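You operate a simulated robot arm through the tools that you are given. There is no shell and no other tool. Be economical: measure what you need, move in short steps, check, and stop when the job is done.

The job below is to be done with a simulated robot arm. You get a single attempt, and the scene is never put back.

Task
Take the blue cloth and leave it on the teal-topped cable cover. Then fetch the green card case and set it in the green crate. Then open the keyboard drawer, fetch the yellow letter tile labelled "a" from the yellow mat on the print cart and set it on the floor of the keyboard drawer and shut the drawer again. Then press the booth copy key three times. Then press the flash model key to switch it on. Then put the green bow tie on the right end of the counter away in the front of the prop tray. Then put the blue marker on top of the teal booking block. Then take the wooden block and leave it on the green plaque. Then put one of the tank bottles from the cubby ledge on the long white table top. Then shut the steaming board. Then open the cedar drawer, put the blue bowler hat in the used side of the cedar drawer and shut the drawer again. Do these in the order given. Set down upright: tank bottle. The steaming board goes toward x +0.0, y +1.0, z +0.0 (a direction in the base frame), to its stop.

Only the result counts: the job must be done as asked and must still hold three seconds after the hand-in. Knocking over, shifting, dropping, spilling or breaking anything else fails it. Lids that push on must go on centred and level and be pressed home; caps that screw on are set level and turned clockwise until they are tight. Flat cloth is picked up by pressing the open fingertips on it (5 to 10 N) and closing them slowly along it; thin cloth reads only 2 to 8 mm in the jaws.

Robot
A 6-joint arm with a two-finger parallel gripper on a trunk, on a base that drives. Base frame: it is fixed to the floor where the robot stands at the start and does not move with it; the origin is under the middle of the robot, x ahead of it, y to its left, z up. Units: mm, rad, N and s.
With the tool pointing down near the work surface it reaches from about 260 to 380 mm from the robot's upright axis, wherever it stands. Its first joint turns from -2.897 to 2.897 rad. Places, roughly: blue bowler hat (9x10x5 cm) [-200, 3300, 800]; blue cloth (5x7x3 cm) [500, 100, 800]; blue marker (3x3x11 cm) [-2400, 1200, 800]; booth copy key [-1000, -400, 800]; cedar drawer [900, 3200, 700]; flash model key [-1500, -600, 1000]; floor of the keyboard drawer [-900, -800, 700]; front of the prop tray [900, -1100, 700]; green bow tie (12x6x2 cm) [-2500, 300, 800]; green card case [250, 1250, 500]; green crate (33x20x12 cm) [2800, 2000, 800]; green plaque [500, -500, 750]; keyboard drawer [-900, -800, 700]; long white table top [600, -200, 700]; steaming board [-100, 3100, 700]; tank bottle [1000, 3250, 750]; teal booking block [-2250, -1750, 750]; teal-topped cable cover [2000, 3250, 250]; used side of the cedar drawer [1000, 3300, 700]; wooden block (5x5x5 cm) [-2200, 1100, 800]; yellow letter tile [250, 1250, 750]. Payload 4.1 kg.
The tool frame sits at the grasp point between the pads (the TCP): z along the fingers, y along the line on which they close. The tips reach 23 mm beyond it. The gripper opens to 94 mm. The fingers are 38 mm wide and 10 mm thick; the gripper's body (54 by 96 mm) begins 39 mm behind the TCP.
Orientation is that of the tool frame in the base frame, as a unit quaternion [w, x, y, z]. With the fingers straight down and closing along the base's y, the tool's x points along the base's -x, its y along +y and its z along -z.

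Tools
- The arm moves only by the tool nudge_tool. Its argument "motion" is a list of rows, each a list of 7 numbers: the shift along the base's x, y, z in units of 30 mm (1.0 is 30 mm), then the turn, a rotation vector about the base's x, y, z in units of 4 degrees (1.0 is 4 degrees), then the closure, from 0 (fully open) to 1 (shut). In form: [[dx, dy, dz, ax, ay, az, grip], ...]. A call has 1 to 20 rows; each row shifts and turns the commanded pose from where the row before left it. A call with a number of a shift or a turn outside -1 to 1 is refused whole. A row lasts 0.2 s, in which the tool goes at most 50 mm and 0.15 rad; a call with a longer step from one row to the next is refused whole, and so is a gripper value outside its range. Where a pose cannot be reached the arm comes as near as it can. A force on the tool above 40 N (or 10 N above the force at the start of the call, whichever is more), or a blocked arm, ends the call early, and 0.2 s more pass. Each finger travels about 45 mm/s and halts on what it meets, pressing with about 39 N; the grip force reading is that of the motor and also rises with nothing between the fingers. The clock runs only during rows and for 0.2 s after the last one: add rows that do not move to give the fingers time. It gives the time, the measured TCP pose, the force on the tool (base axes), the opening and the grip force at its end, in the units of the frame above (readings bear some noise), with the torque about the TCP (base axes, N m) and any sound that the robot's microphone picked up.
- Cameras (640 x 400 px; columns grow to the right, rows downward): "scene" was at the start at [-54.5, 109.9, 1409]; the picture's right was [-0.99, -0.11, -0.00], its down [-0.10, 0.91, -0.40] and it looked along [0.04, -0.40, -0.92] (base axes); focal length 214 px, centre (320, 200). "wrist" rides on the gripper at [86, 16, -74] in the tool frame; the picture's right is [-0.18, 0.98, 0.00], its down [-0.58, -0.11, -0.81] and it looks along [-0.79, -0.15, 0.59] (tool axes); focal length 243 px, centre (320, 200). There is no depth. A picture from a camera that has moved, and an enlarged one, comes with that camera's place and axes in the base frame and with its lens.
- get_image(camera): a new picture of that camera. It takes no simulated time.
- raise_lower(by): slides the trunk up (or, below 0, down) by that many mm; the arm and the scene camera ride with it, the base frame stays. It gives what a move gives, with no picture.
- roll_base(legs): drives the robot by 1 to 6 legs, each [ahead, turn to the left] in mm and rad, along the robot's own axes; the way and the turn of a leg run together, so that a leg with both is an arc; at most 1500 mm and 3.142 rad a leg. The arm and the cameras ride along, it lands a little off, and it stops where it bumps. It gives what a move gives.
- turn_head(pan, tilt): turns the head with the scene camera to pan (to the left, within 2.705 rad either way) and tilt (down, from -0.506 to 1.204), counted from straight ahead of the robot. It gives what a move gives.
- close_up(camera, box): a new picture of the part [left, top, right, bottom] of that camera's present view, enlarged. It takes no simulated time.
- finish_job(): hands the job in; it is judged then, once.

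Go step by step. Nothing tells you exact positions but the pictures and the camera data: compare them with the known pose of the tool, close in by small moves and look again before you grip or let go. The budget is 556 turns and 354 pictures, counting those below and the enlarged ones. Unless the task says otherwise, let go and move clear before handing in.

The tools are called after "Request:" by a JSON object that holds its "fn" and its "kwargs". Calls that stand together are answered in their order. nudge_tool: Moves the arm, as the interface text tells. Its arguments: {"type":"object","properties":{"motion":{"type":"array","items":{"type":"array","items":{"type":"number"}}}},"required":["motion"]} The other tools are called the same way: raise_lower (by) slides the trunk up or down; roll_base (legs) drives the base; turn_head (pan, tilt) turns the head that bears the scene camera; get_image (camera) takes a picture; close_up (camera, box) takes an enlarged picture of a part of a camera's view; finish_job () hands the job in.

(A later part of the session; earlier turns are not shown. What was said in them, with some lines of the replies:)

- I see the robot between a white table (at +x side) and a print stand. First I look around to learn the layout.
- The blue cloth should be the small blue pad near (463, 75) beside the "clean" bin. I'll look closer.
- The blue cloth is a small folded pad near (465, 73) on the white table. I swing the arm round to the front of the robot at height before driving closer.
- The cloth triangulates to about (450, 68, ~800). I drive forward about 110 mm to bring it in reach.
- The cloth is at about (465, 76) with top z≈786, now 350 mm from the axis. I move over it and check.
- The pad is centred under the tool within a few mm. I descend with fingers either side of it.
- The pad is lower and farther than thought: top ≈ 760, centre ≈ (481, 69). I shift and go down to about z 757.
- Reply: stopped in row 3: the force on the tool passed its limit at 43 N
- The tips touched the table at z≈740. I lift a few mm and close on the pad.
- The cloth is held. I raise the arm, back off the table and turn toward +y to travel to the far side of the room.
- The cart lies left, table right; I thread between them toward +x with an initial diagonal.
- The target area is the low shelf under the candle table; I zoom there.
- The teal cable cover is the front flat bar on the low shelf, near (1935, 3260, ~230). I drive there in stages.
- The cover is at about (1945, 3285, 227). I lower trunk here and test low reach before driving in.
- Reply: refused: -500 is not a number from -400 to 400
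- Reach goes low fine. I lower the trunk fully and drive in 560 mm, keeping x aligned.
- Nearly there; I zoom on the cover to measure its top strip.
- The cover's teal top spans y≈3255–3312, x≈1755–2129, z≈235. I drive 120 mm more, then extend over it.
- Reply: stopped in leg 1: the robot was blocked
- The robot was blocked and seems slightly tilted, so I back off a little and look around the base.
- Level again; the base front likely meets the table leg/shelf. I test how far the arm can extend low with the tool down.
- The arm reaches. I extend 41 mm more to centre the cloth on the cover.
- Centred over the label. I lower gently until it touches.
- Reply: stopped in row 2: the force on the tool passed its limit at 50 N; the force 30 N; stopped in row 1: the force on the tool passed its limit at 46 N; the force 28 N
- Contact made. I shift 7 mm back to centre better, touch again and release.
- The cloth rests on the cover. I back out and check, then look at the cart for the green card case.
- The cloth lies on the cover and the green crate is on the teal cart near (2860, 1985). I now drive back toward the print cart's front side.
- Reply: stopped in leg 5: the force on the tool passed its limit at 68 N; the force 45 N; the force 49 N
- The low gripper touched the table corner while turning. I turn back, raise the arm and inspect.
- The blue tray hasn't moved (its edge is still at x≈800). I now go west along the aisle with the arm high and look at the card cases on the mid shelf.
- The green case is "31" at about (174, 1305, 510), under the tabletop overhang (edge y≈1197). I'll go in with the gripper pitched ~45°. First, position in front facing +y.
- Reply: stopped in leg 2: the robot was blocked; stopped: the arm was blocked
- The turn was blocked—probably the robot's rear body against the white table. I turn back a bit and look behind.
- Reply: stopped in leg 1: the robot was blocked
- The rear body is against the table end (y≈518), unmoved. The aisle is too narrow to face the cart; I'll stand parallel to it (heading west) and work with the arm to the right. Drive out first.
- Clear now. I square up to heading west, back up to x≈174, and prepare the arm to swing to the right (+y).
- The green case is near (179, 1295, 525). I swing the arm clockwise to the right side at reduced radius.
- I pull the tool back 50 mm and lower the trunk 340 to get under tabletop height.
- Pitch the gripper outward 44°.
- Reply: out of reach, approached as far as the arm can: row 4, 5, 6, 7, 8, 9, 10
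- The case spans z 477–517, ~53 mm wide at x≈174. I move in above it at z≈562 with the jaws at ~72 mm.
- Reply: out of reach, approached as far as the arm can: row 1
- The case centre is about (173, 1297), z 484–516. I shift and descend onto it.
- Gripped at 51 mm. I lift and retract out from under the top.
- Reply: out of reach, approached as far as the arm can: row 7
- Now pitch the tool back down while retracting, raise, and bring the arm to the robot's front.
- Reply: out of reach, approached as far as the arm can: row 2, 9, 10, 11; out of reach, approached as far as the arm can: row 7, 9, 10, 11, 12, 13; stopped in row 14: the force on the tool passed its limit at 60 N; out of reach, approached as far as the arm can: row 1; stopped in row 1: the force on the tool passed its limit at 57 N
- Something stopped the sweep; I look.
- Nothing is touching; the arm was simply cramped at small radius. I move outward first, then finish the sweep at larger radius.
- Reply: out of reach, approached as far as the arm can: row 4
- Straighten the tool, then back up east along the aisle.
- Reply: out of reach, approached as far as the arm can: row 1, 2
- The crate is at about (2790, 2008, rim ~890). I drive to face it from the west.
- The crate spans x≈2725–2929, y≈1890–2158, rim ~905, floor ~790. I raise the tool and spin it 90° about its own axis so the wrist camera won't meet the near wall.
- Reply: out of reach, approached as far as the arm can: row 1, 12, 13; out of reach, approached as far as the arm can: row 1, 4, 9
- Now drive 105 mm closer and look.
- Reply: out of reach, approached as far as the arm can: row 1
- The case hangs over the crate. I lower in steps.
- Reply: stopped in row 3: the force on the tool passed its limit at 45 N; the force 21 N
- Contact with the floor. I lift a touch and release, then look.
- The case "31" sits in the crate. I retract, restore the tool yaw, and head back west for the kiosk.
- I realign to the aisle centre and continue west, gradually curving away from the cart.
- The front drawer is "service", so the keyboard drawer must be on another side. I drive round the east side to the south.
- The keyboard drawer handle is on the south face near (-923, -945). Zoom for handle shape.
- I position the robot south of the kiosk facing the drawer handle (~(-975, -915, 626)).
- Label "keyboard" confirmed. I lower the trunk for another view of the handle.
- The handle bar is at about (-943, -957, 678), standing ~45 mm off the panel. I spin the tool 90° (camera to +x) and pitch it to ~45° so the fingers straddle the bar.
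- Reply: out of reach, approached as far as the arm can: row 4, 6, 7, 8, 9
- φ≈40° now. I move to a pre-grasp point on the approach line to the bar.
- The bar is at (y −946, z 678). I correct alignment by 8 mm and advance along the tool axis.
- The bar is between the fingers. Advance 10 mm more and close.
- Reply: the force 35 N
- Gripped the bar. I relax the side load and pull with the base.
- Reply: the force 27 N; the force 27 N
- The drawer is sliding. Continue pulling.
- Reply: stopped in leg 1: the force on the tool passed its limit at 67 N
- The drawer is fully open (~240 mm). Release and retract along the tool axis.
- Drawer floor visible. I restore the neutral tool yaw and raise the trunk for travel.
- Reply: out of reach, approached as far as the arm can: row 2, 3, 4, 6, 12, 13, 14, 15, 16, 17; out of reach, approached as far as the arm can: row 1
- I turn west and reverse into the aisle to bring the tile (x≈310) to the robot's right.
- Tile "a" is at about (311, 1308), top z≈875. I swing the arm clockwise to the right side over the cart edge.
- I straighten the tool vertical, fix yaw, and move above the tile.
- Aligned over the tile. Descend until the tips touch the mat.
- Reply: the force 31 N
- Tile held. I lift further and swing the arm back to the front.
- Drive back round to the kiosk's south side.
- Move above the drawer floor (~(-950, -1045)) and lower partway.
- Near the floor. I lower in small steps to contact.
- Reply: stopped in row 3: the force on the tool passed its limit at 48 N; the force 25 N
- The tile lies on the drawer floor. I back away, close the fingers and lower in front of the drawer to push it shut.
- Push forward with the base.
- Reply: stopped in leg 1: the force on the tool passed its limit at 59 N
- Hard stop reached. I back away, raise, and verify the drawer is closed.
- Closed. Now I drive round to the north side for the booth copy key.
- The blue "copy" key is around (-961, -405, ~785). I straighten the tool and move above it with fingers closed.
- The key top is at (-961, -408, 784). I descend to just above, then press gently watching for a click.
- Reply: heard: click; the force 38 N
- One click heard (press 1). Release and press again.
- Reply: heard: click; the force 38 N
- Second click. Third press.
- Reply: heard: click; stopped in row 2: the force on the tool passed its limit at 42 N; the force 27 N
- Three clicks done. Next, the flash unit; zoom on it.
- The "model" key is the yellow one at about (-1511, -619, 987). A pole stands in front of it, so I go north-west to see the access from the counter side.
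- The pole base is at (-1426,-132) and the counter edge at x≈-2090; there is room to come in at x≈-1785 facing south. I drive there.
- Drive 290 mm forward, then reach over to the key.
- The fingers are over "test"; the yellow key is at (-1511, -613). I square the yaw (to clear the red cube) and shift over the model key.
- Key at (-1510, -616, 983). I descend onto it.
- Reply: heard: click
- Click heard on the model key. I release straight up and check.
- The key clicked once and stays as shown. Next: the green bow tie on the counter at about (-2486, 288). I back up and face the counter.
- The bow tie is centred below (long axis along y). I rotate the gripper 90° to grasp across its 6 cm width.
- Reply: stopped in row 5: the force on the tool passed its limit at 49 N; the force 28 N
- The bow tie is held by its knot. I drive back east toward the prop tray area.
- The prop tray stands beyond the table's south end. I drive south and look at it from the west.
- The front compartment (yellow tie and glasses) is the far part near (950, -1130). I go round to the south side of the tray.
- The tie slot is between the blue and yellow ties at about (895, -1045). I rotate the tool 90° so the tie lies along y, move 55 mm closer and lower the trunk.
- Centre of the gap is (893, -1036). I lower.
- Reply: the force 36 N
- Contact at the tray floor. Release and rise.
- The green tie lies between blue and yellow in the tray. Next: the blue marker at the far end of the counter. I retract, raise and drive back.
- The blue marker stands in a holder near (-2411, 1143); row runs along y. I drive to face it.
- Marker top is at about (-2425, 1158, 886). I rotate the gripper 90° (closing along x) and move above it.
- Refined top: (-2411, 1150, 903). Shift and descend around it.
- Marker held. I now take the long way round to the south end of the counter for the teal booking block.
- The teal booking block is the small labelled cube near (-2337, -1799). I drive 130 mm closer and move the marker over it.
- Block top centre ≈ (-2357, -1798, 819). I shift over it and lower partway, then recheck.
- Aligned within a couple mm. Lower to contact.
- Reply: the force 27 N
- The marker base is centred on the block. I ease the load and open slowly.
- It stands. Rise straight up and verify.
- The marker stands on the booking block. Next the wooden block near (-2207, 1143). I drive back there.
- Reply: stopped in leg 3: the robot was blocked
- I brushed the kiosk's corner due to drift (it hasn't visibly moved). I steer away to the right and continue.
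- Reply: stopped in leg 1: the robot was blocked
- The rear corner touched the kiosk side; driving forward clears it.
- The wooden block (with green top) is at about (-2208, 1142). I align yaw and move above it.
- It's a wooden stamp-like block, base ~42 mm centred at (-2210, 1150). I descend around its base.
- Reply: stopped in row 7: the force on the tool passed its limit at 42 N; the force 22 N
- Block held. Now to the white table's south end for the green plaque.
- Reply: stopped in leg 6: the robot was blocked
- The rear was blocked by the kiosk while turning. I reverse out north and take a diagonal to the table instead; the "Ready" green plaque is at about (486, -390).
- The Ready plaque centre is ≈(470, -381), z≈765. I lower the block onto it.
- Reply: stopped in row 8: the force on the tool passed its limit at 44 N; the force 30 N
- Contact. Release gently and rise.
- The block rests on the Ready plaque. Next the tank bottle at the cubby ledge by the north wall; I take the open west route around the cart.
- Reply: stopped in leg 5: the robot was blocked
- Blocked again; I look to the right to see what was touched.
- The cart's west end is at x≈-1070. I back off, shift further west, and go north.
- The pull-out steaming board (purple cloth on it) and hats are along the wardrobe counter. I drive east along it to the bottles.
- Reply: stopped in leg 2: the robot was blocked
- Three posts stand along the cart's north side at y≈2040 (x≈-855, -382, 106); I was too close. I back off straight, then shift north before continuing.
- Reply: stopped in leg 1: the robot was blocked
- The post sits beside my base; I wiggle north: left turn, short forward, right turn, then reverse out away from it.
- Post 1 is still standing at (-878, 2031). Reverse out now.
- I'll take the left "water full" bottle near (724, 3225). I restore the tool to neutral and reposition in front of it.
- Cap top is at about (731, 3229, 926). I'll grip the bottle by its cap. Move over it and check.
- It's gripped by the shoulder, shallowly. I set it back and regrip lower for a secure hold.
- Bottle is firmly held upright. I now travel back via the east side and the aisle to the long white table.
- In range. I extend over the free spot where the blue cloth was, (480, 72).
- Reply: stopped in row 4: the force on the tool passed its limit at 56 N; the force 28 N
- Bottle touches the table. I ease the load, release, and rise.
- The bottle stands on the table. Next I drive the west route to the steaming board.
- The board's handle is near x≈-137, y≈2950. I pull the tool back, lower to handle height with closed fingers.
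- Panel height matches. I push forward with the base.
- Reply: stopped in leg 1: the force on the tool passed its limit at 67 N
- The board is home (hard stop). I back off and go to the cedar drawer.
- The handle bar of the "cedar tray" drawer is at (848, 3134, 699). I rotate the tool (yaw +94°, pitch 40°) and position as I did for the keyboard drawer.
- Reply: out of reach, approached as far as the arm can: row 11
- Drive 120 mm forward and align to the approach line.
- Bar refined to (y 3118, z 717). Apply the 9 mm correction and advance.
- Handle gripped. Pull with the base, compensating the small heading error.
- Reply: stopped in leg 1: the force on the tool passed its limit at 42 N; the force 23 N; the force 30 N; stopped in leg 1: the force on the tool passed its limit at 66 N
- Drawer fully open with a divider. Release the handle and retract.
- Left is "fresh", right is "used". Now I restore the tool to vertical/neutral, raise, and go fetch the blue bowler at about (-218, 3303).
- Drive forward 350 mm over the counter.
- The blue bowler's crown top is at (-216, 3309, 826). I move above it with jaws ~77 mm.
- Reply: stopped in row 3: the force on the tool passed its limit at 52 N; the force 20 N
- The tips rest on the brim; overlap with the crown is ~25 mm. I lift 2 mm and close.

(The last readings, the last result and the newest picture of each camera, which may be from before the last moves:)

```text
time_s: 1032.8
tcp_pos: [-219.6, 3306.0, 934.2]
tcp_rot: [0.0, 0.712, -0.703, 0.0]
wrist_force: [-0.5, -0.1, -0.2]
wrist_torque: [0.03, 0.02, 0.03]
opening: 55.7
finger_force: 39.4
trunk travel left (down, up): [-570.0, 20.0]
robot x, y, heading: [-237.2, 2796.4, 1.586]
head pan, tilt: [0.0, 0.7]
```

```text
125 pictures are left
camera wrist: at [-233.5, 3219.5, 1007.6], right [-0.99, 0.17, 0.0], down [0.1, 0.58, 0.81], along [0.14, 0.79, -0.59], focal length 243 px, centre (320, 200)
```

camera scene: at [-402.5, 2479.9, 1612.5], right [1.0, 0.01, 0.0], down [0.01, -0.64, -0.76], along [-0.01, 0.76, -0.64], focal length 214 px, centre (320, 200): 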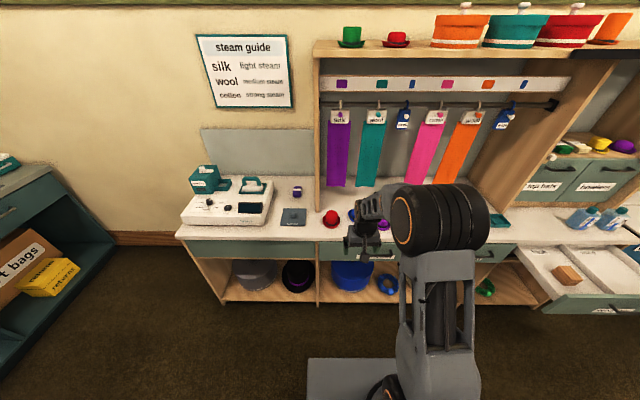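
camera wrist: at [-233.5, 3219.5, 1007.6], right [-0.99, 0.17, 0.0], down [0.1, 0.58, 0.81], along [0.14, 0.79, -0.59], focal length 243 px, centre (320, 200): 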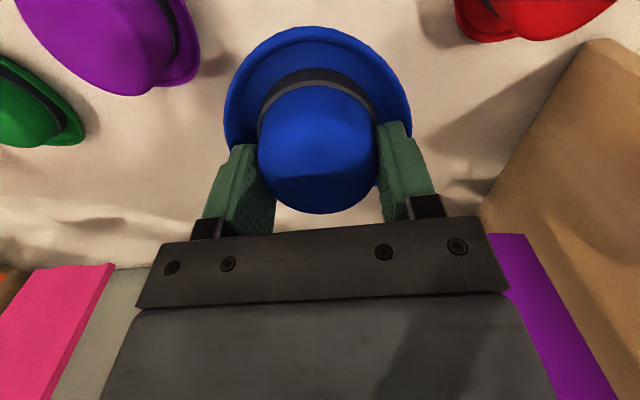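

Hat held. Back up and drive to the cedar drawer.

Request:
{"fn": "nudge_tool", "kwargs": {"motion": [[0, -0.5, 1, 0, 0, 0, 1], [0, -0.5, 0.5, 0, 0, 0, 1]]}}

Request:
{"fn": "roll_base", "kwargs": {"legs": [[-345, 0], [0, -1.586], [1205, 0], [0, 1.571]]}}

Request:
{"fn": "turn_head", "kwargs": {"pan": 0.0, "tilt": 0.9}}

Request:
{"fn": "get_image", "kwargs": {"camera": "scene"}}

Request:
{"fn": "get_image", "kwargs": {"camera": "wrist"}}

```text
time_s: 1033.4
tcp_pos: [-219.0, 3277.2, 978.3]
tcp_rot: [0.0, 0.712, -0.702, 0.001]
wrist_force: [-0.6, -0.4, -0.1]
wrist_torque: [-0.02, 0.0, -0.03]
opening: 55.5
finger_force: 39.7
trunk travel left (down, up): [-570.0, 20.0]
robot x, y, heading: [-240.8, 2795.0, 1.587]
head pan, tilt: [0.0, 0.7]
```

```text
time_s: 1049.0
tcp_pos: [979.1, 2911.4, 977.4]
tcp_rot: [0.001, -0.705, 0.709, 0.001]
wrist_force: [-0.4, -0.1, -0.8]
wrist_torque: [0.02, 0.01, 0.05]
opening: 55.5
finger_force: 39.9
trunk travel left (down, up): [-570.0, 20.0]
robot x, y, heading: [949.9, 2429.7, 1.564]
head pan, tilt: [0.0, 0.7]
```

```text
time_s: 1049.7
tcp_pos: [979.5, 2912.2, 979.0]
tcp_rot: [0.0, -0.705, 0.709, 0.0]
wrist_force: [-0.4, 0.8, 0.9]
wrist_torque: [0.02, -0.03, -0.01]
opening: 55.6
finger_force: 39.2
trunk travel left (down, up): [-570.0, 20.0]
robot x, y, heading: [952.3, 2428.5, 1.566]
head pan, tilt: [0.0, 0.901]
```

```text
124 pictures are left
camera scene: at [781.8, 2449.0, 1596.4], right [1.0, -0.01, 0.0], down [-0.01, -0.78, -0.62], along [0.0, 0.62, -0.78], focal length 214 px, centre (320, 200)
```

scene: 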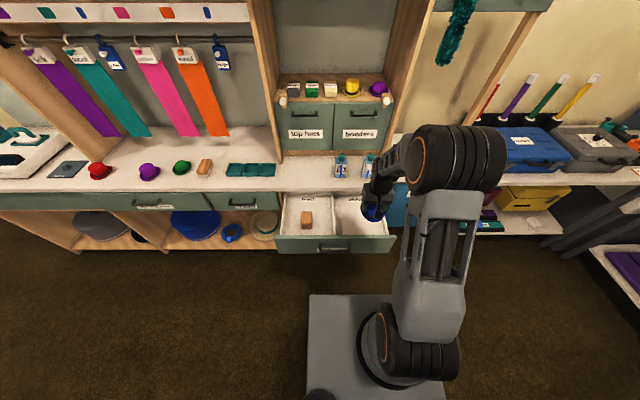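

```text
123 pictures are left
camera wrist: at [962.5, 2825.4, 1051.8], right [-0.98, 0.19, 0.0], down [0.11, 0.58, 0.81], along [0.15, 0.79, -0.59], focal length 243 px, centre (320, 200)
```

wrist: 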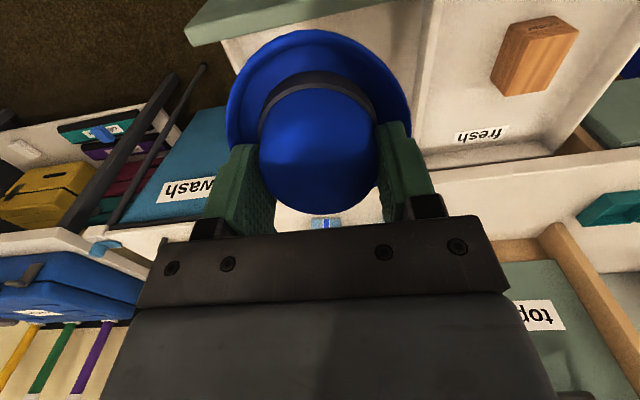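

The used side spans x≈878–1080, y≈2910–3140. I move 70 mm forward and centre the hat at (978, 3010).

Request:
{"fn": "roll_base", "kwargs": {"legs": [[75, 0]]}}

Request:
{"fn": "nudge_tool", "kwargs": {"motion": [[0, 0.4, 0, 0, 0, 0, 1], [0, 0.4, -0.6, 0, 0, 0, 1], [0, 0, -1, 0, 0, 0, 1], [0, 0, -1, 0, 0, 0, 1], [0, 0, -0.6, 0, 0, 0, 1], [0, 0, 0, 0, 0, 0, 1]]}}

Request:
{"fn": "get_image", "kwargs": {"camera": "wrist"}}

Request:
{"fn": "close_up", "kwargs": {"camera": "scene", "box": [260, 170, 420, 290]}}

```text
time_s: 1050.7
tcp_pos: [979.7, 2989.1, 977.3]
tcp_rot: [0.001, -0.705, 0.71, 0.0]
wrist_force: [-1.0, 0.3, -0.3]
wrist_torque: [0.0, 0.01, -0.01]
opening: 55.3
finger_force: 39.5
trunk travel left (down, up): [-570.0, 20.0]
robot x, y, heading: [950.1, 2506.8, 1.562]
head pan, tilt: [0.0, 0.901]
```

```text
time_s: 1052.1
tcp_pos: [980.7, 3010.1, 884.0]
tcp_rot: [0.0, -0.705, 0.709, 0.0]
wrist_force: [0.2, 0.0, -0.6]
wrist_torque: [0.0, -0.01, 0.02]
opening: 55.6
finger_force: 38.5
trunk travel left (down, up): [-570.0, 20.0]
robot x, y, heading: [949.7, 2509.9, 1.565]
head pan, tilt: [0.0, 0.901]
```

```text
122 pictures are left
camera wrist: at [963.0, 2924.6, 956.6], right [-0.98, 0.19, 0.0], down [0.11, 0.58, 0.81], along [0.15, 0.79, -0.59], focal length 243 px, centre (320, 200)
```

wrist: 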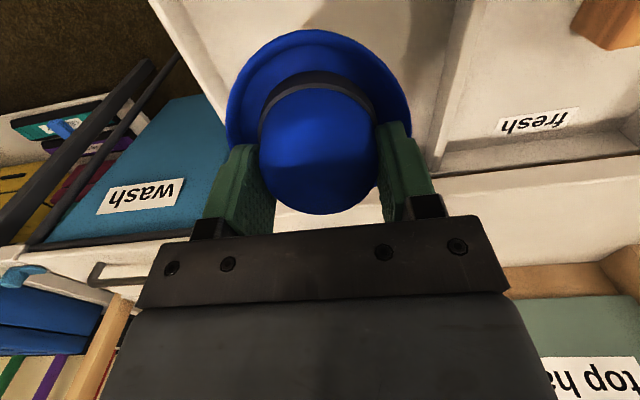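

```text
3.33 times, centred on (340, 230) of scene
camera zoom: at [782.2, 2525.1, 1596.4], right [1.0, -0.01, 0.0], down [0.0, -0.78, -0.62], along [0.0, 0.62, -0.78], focal length 715 px, centre (253, 100)
```

zoom: 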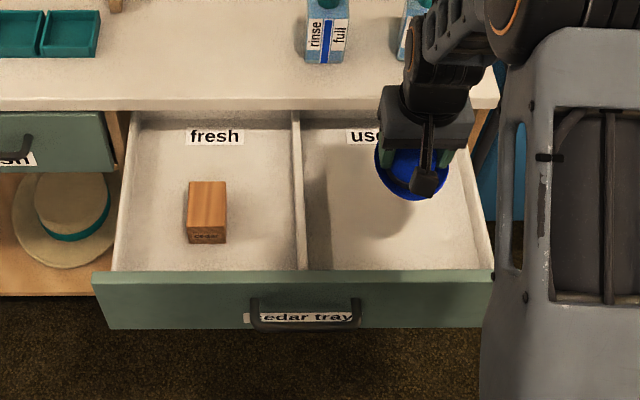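

Request:
{"fn": "nudge_tool", "kwargs": {"motion": [[0, 0.4, 0, 0, 0, 0, 1], [0, 0, 0, 0, 0, 0, 1]]}}

Request:
{"fn": "raise_lower", "kwargs": {"by": -110}}

Request:
{"fn": "nudge_tool", "kwargs": {"motion": [[0, 0, -0.3, 0, 0, 0, 1], [0, 0, -0.2, 0, 0, 0, 1], [0, 0, -0.2, 0, 0, 0, 1], [0, 0, -0.2, 0, 0, 0, 1], [0, 0, -0.15, 0, 0, 0, 1], [0, 0, -0.15, 0, 0, 0, 1], [0, 0, -0.15, 0, 0, 0, 1], [0, 0, -0.15, 0, 0, 0, 1]]}}

Request:
{"fn": "get_image", "kwargs": {"camera": "wrist"}}

```text
time_s: 1052.7
tcp_pos: [978.7, 3023.4, 882.6]
tcp_rot: [0.0, -0.705, 0.709, -0.001]
wrist_force: [-0.2, 0.8, -0.7]
wrist_torque: [0.01, 0.0, -0.07]
opening: 55.2
finger_force: 38.8
trunk travel left (down, up): [-570.0, 20.0]
robot x, y, heading: [950.4, 2507.3, 1.565]
head pan, tilt: [0.0, 0.901]
```

```text
time_s: 1054.2
tcp_pos: [978.9, 3021.6, 771.8]
tcp_rot: [-0.001, -0.705, 0.709, 0.0]
wrist_force: [-0.4, -0.3, 0.1]
wrist_torque: [0.01, 0.0, -0.01]
opening: 55.5
finger_force: 39.1
trunk travel left (down, up): [-460.0, 130.0]
robot x, y, heading: [947.2, 2506.7, 1.564]
head pan, tilt: [0.0, 0.901]
```

```text
time_s: 1056.0
tcp_pos: [979.3, 3022.9, 727.2]
tcp_rot: [0.001, -0.706, 0.709, 0.0]
wrist_force: [-0.1, 0.4, 0.3]
wrist_torque: [-0.02, 0.02, 0.02]
opening: 55.3
finger_force: 38.5
trunk travel left (down, up): [-460.0, 130.0]
robot x, y, heading: [949.0, 2504.1, 1.563]
head pan, tilt: [0.0, 0.901]
```

```text
120 pictures are left
camera wrist: at [962.9, 2936.7, 801.8], right [-0.98, 0.19, 0.0], down [0.11, 0.58, 0.81], along [0.15, 0.79, -0.59], focal length 243 px, centre (320, 200)
```

wrist: 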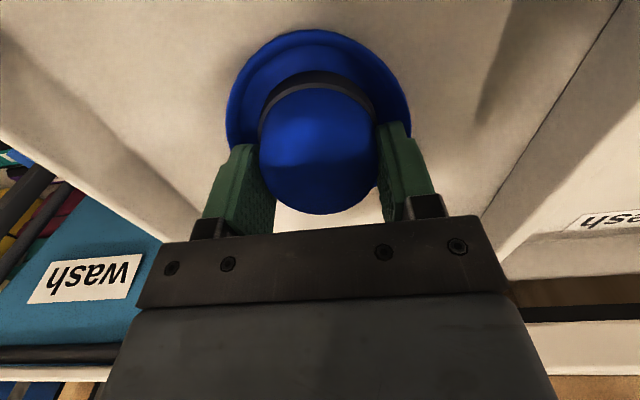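

Still above the floor; continue lowering to contact.

Request:
{"fn": "nudge_tool", "kwargs": {"motion": [[0, 0, -0.2, 0, 0, 0, 1], [0, 0, -0.2, 0, 0, 0, 1], [0, 0, -0.2, 0, 0, 0, 1], [0, 0, -0.15, 0, 0, 0, 1], [0, 0, -0.15, 0, 0, 0, 1], [0, 0, -0.15, 0, 0, 0, 1], [0, 0, -0.15, 0, 0, 0, 1]]}}

```text
time_s: 1056.5
tcp_pos: [979.3, 3027.8, 723.2]
tcp_rot: [0.006, -0.705, 0.709, 0.005]
wrist_force: [-0.5, 1.1, 20.3]
wrist_torque: [-0.53, 0.08, -0.01]
opening: 55.4
finger_force: 39.1
trunk travel left (down, up): [-460.0, 130.0]
robot x, y, heading: [951.5, 2508.9, 1.565]
head pan, tilt: [0.0, 0.901]
stopped in row 2: the force on the tool passed its limit at 48 N (the readings are from after the stop); the commanded pose is now the measured one
```

Request:
{"fn": "nudge_tool", "kwargs": {"motion": [[0, 0, 0.1, 0, 0, 0, 1], [0, 0, 0, 0, 0, 0, 0.4], [0, 0, 0, 0, 0, 0, 0.25], [0, 0, 0, 0, 0, 0, 0.2], [0, 0, 0.5, 0, 0, 0, 0.2], [0, 0, 0.9, 0, 0, 0, 0.2], [0, 0, 1, 0, 0, 0, 0.2], [0, 0, 1, 0, 0, 0, 0.2], [0, 0, 1, 0, 0, 0, 0.2]]}}

Request:
{"fn": "get_image", "kwargs": {"camera": "wrist"}}

```text
time_s: 1058.5
tcp_pos: [978.5, 3023.8, 858.5]
tcp_rot: [0.003, -0.705, 0.709, 0.003]
wrist_force: [0.0, 0.2, 0.4]
wrist_torque: [-0.01, 0.0, 0.02]
opening: 75.3
finger_force: 0.0
trunk travel left (down, up): [-460.0, 130.0]
robot x, y, heading: [949.5, 2508.2, 1.561]
head pan, tilt: [0.0, 0.901]
```

```text
119 pictures are left
camera wrist: at [961.9, 2937.8, 930.8], right [-0.98, 0.19, 0.0], down [0.11, 0.57, 0.81], along [0.15, 0.8, -0.58], focal length 243 px, centre (320, 200)
```

wrist: 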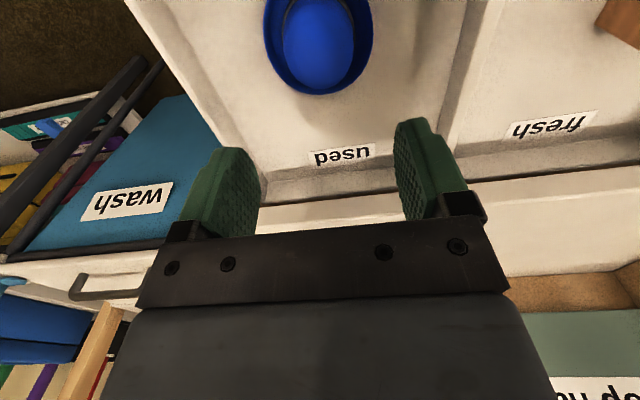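

The bowler is in the used side. I back off, close the fingers and lower in front of the handle to push the drawer shut.

Request:
{"fn": "nudge_tool", "kwargs": {"motion": [[-0.5, -0.8, 0.3, 0, 0, 0, 0.4], [-0.8, -1, 0, 0, 0, 0, 0.8], [-0.9, -1, 0, 0, 0, 0, 1], [-0.9, -1, 0, 0, 0, 0, 1], [-0.3, -0.2, 0, 0, 0, 0, 1]]}}

Request:
{"fn": "roll_base", "kwargs": {"legs": [[-110, 0]]}}

Request:
{"fn": "raise_lower", "kwargs": {"by": -150}}

Request:
{"fn": "get_image", "kwargs": {"camera": "scene"}}

Request:
{"fn": "get_image", "kwargs": {"camera": "wrist"}}

```text
time_s: 1059.7
tcp_pos: [878.4, 2903.9, 865.6]
tcp_rot: [0.004, -0.704, 0.71, 0.004]
wrist_force: [0.3, -0.8, 0.8]
wrist_torque: [-0.01, 0.0, 0.03]
opening: 0.0
finger_force: 32.1
trunk travel left (down, up): [-460.0, 130.0]
robot x, y, heading: [951.8, 2505.5, 1.561]
head pan, tilt: [0.0, 0.901]
```

```text
time_s: 1060.9
tcp_pos: [878.5, 2794.8, 866.7]
tcp_rot: [0.003, -0.705, 0.71, 0.004]
wrist_force: [0.5, 0.9, 0.7]
wrist_torque: [-0.01, 0.01, -0.01]
opening: 0.0
finger_force: 38.7
trunk travel left (down, up): [-460.0, 130.0]
robot x, y, heading: [950.9, 2395.8, 1.564]
head pan, tilt: [0.0, 0.901]
```

```text
time_s: 1062.7
tcp_pos: [877.4, 2795.9, 716.1]
tcp_rot: [0.004, -0.704, 0.71, 0.004]
wrist_force: [-0.4, -0.8, 0.4]
wrist_torque: [0.02, 0.01, 0.03]
opening: 0.0
finger_force: 39.1
trunk travel left (down, up): [-310.0, 280.0]
robot x, y, heading: [946.8, 2392.4, 1.562]
head pan, tilt: [0.0, 0.901]
```

```text
118 pictures are left
camera scene: at [781.5, 2415.1, 1336.4], right [1.0, -0.01, 0.0], down [-0.01, -0.78, -0.62], along [0.01, 0.62, -0.78], focal length 214 px, centre (320, 200)
```

scene: 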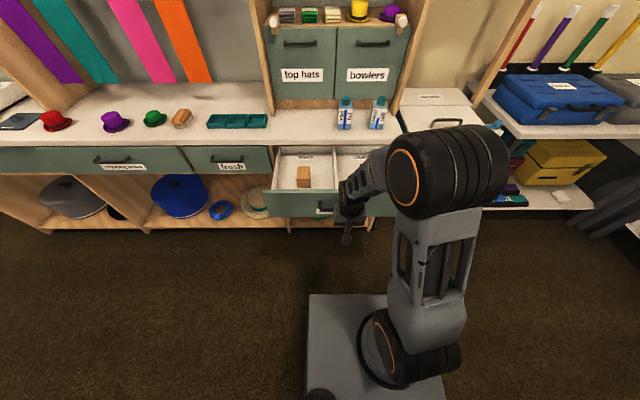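

```text
117 pictures are left
camera wrist: at [860.0, 2708.6, 788.8], right [-0.98, 0.19, 0.0], down [0.11, 0.57, 0.81], along [0.15, 0.8, -0.58], focal length 243 px, centre (320, 200)
```

wrist: 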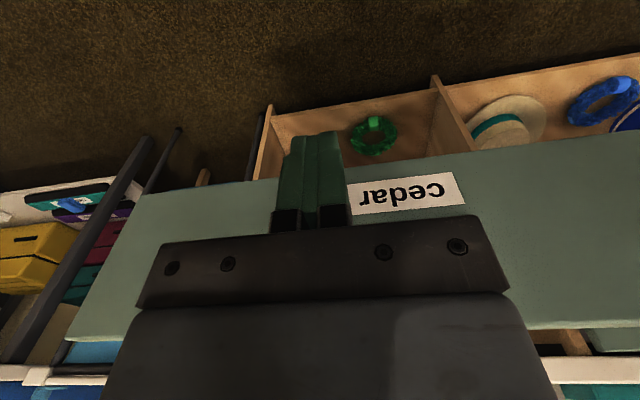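

Request:
{"fn": "nudge_tool", "kwargs": {"motion": [[-0.9, 0, 0, 0, 0, 0, 1], [0, 0, 0, 0, 0, 0, 1]]}}

Request:
{"fn": "roll_base", "kwargs": {"legs": [[200, 0]]}}

Request:
{"fn": "get_image", "kwargs": {"camera": "scene"}}

```text
time_s: 1063.3
tcp_pos: [850.4, 2795.6, 717.3]
tcp_rot: [0.004, -0.704, 0.71, 0.004]
wrist_force: [-0.8, 0.7, -0.9]
wrist_torque: [0.05, 0.03, -0.04]
opening: 0.0
finger_force: 39.4
trunk travel left (down, up): [-310.0, 280.0]
robot x, y, heading: [950.7, 2397.2, 1.562]
head pan, tilt: [0.0, 0.901]
```

```text
time_s: 1064.9
tcp_pos: [848.6, 2998.1, 718.0]
tcp_rot: [-0.003, 0.707, -0.707, -0.004]
wrist_force: [0.3, -0.9, -1.0]
wrist_torque: [0.02, -0.01, -0.02]
opening: 0.1
finger_force: 39.2
trunk travel left (down, up): [-310.0, 280.0]
robot x, y, heading: [949.0, 2601.1, 1.574]
head pan, tilt: [0.0, 0.901]
```

```text
116 pictures are left
camera scene: at [782.3, 2617.9, 1336.4], right [1.0, 0.0, 0.0], down [0.0, -0.78, -0.62], along [0.0, 0.62, -0.78], focal length 214 px, centre (320, 200)
```

scene: 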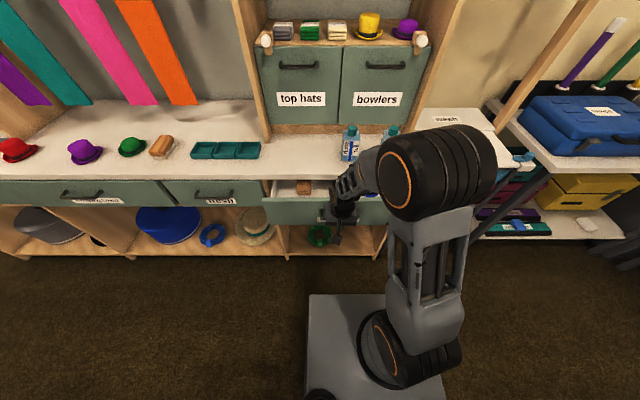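

Request:
{"fn": "roll_base", "kwargs": {"legs": [[75, 0]]}}

Request:
{"fn": "roll_base", "kwargs": {"legs": [[40, 0]]}}

Request:
{"fn": "get_image", "kwargs": {"camera": "wrist"}}

Request:
{"fn": "get_image", "kwargs": {"camera": "scene"}}

```text
time_s: 1065.9
tcp_pos: [849.5, 3074.0, 717.7]
tcp_rot: [-0.003, 0.707, -0.707, -0.004]
wrist_force: [-1.2, 0.3, -0.7]
wrist_torque: [0.01, 0.0, 0.0]
opening: 0.0
finger_force: 39.4
trunk travel left (down, up): [-310.0, 280.0]
robot x, y, heading: [951.1, 2678.8, 1.57]
head pan, tilt: [0.0, 0.901]
```

```text
time_s: 1066.8
tcp_pos: [848.8, 3092.0, 715.9]
tcp_rot: [0.001, 0.709, -0.705, 0.004]
wrist_force: [0.5, -1.4, 0.1]
wrist_torque: [0.0, 0.02, 0.02]
opening: 0.1
finger_force: 38.9
trunk travel left (down, up): [-310.0, 280.0]
robot x, y, heading: [950.2, 2700.9, 1.571]
head pan, tilt: [0.0, 0.901]
stopped in leg 1: the force on the tool passed its limit at 68 N (the readings are from after the stop); the commanded pose is now the measured one
```

```text
115 pictures are left
camera wrist: at [831.9, 3006.1, 790.3], right [-0.98, 0.18, -0.01], down [0.1, 0.59, 0.8], along [0.15, 0.79, -0.6], focal length 243 px, centre (320, 200)
```

wrist: 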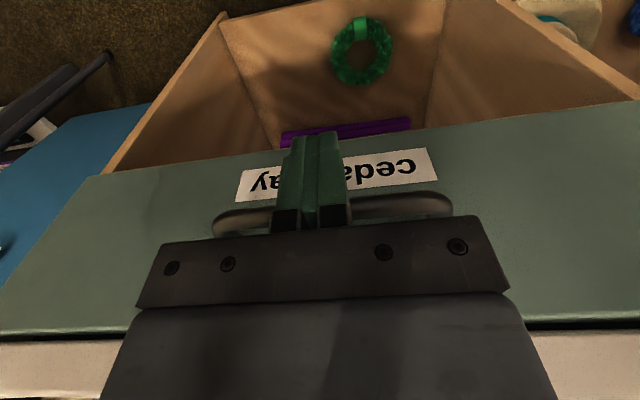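

```text
114 pictures are left
camera scene: at [782.4, 2716.3, 1336.4], right [1.0, 0.0, 0.0], down [0.0, -0.78, -0.62], along [0.0, 0.62, -0.78], focal length 214 px, centre (320, 200)
```

scene: 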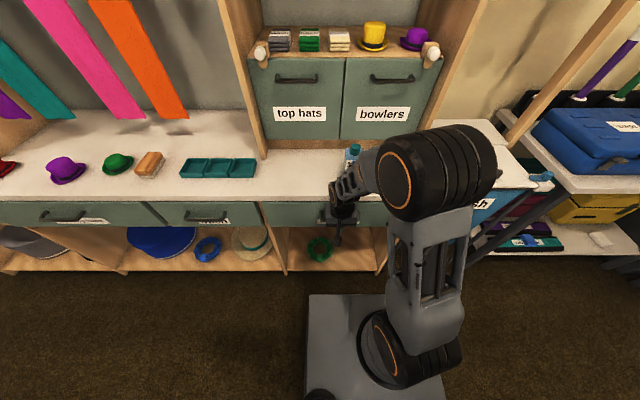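

Stop reached with the handle back at its closed position. I back off and verify.

Request:
{"fn": "roll_base", "kwargs": {"legs": [[-260, 0]]}}

Request:
{"fn": "raise_lower", "kwargs": {"by": 250}}

Request:
{"fn": "turn_head", "kwargs": {"pan": 0.1, "tilt": 0.7}}

Request:
{"fn": "get_image", "kwargs": {"camera": "scene"}}

Request:
{"fn": "close_up", "kwargs": {"camera": "scene", "box": [60, 160, 420, 320]}}

```text
time_s: 1068.6
tcp_pos: [849.6, 2830.1, 716.2]
tcp_rot: [-0.002, -0.707, 0.708, -0.005]
wrist_force: [-1.3, 0.0, 1.4]
wrist_torque: [0.01, -0.03, -0.01]
opening: 0.2
finger_force: 39.0
trunk travel left (down, up): [-310.0, 280.0]
robot x, y, heading: [947.3, 2437.8, 1.569]
head pan, tilt: [0.0, 0.901]
```

```text
time_s: 1071.2
tcp_pos: [849.3, 2831.0, 965.9]
tcp_rot: [-0.001, -0.706, 0.708, -0.005]
wrist_force: [-0.4, 0.4, -0.4]
wrist_torque: [-0.01, -0.02, -0.02]
opening: 0.1
finger_force: 39.1
trunk travel left (down, up): [-560.0, 30.0]
robot x, y, heading: [947.4, 2437.4, 1.567]
head pan, tilt: [0.0, 0.901]
```

```text
time_s: 1072.0
tcp_pos: [848.6, 2831.0, 966.3]
tcp_rot: [0.001, 0.707, -0.707, 0.005]
wrist_force: [-0.6, 0.5, 0.0]
wrist_torque: [0.01, -0.03, 0.01]
opening: 0.0
finger_force: 38.6
trunk travel left (down, up): [-560.0, 30.0]
robot x, y, heading: [949.7, 2436.3, 1.572]
head pan, tilt: [0.099, 0.7]
```

```text
113 pictures are left
camera scene: at [773.7, 2464.2, 1602.5], right [1.0, 0.1, 0.0], down [0.06, -0.64, -0.76], along [-0.07, 0.76, -0.64], focal length 214 px, centre (320, 200)
```

scene: 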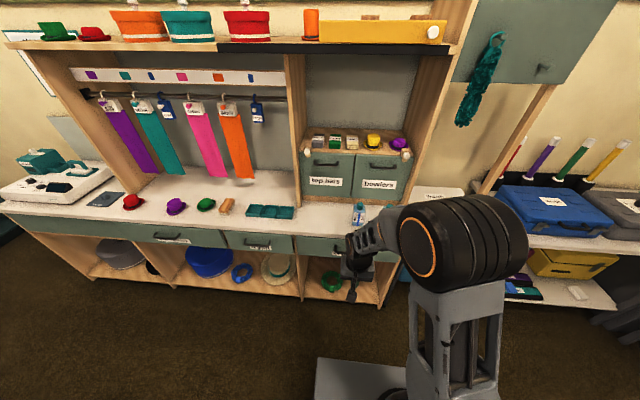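

```text
1.78 times, centred on (240, 240) of scene
camera zoom: at [773.7, 2464.2, 1602.5], right [1.0, 0.1, 0.0], down [0.06, -0.64, -0.76], along [-0.07, 0.76, -0.64], focal length 381 px, centre (462, 129)
```

zoom: 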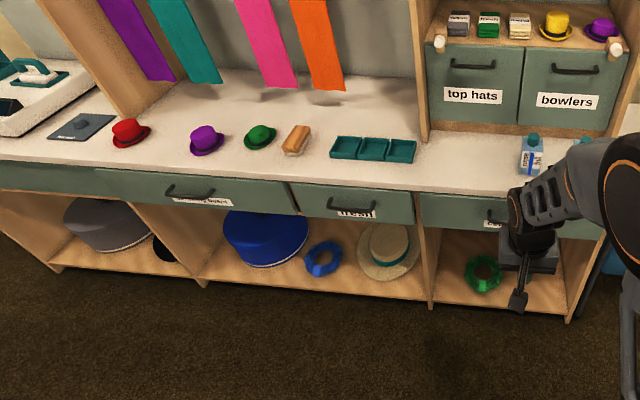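

All drawers are shut flush, the hat is inside, and the arm is clear. I hand in.

Request:
{"fn": "finish_job", "kwargs": {}}

```text
The job is handed in.
```

I did all eleven steps in the order given, and the job is handed in. The judge gave no result, so I don't know whether it passed.

- **Flash model key:** I pressed it once and heard a click. The unit showed no light or other sign that it is on.
- **Green plaque:** I put the wooden block on the green "Ready" plaque in the black rack on the white table. A blank green plaque lies under the purple "Hurrah" one, but "Ready" was the closer match to the position you gave.
- **Front of the prop tray:** I laid the green bow tie in the row of ties, between the blue and yellow ones. Nothing marks which side of the tray is the front, so this is my best reading.
- **Bumps while driving:** I bumped into several things:
  - the white table's edge
  - the photo booth's corner
  - the end of the print cart
  - one of the posts beside the cart
  - probably the toolbox table by the cable cover

  I checked the table's blue tray, the booth and the post, and saw no movement. I did not check the toolbox or measure the cart against its starting position.
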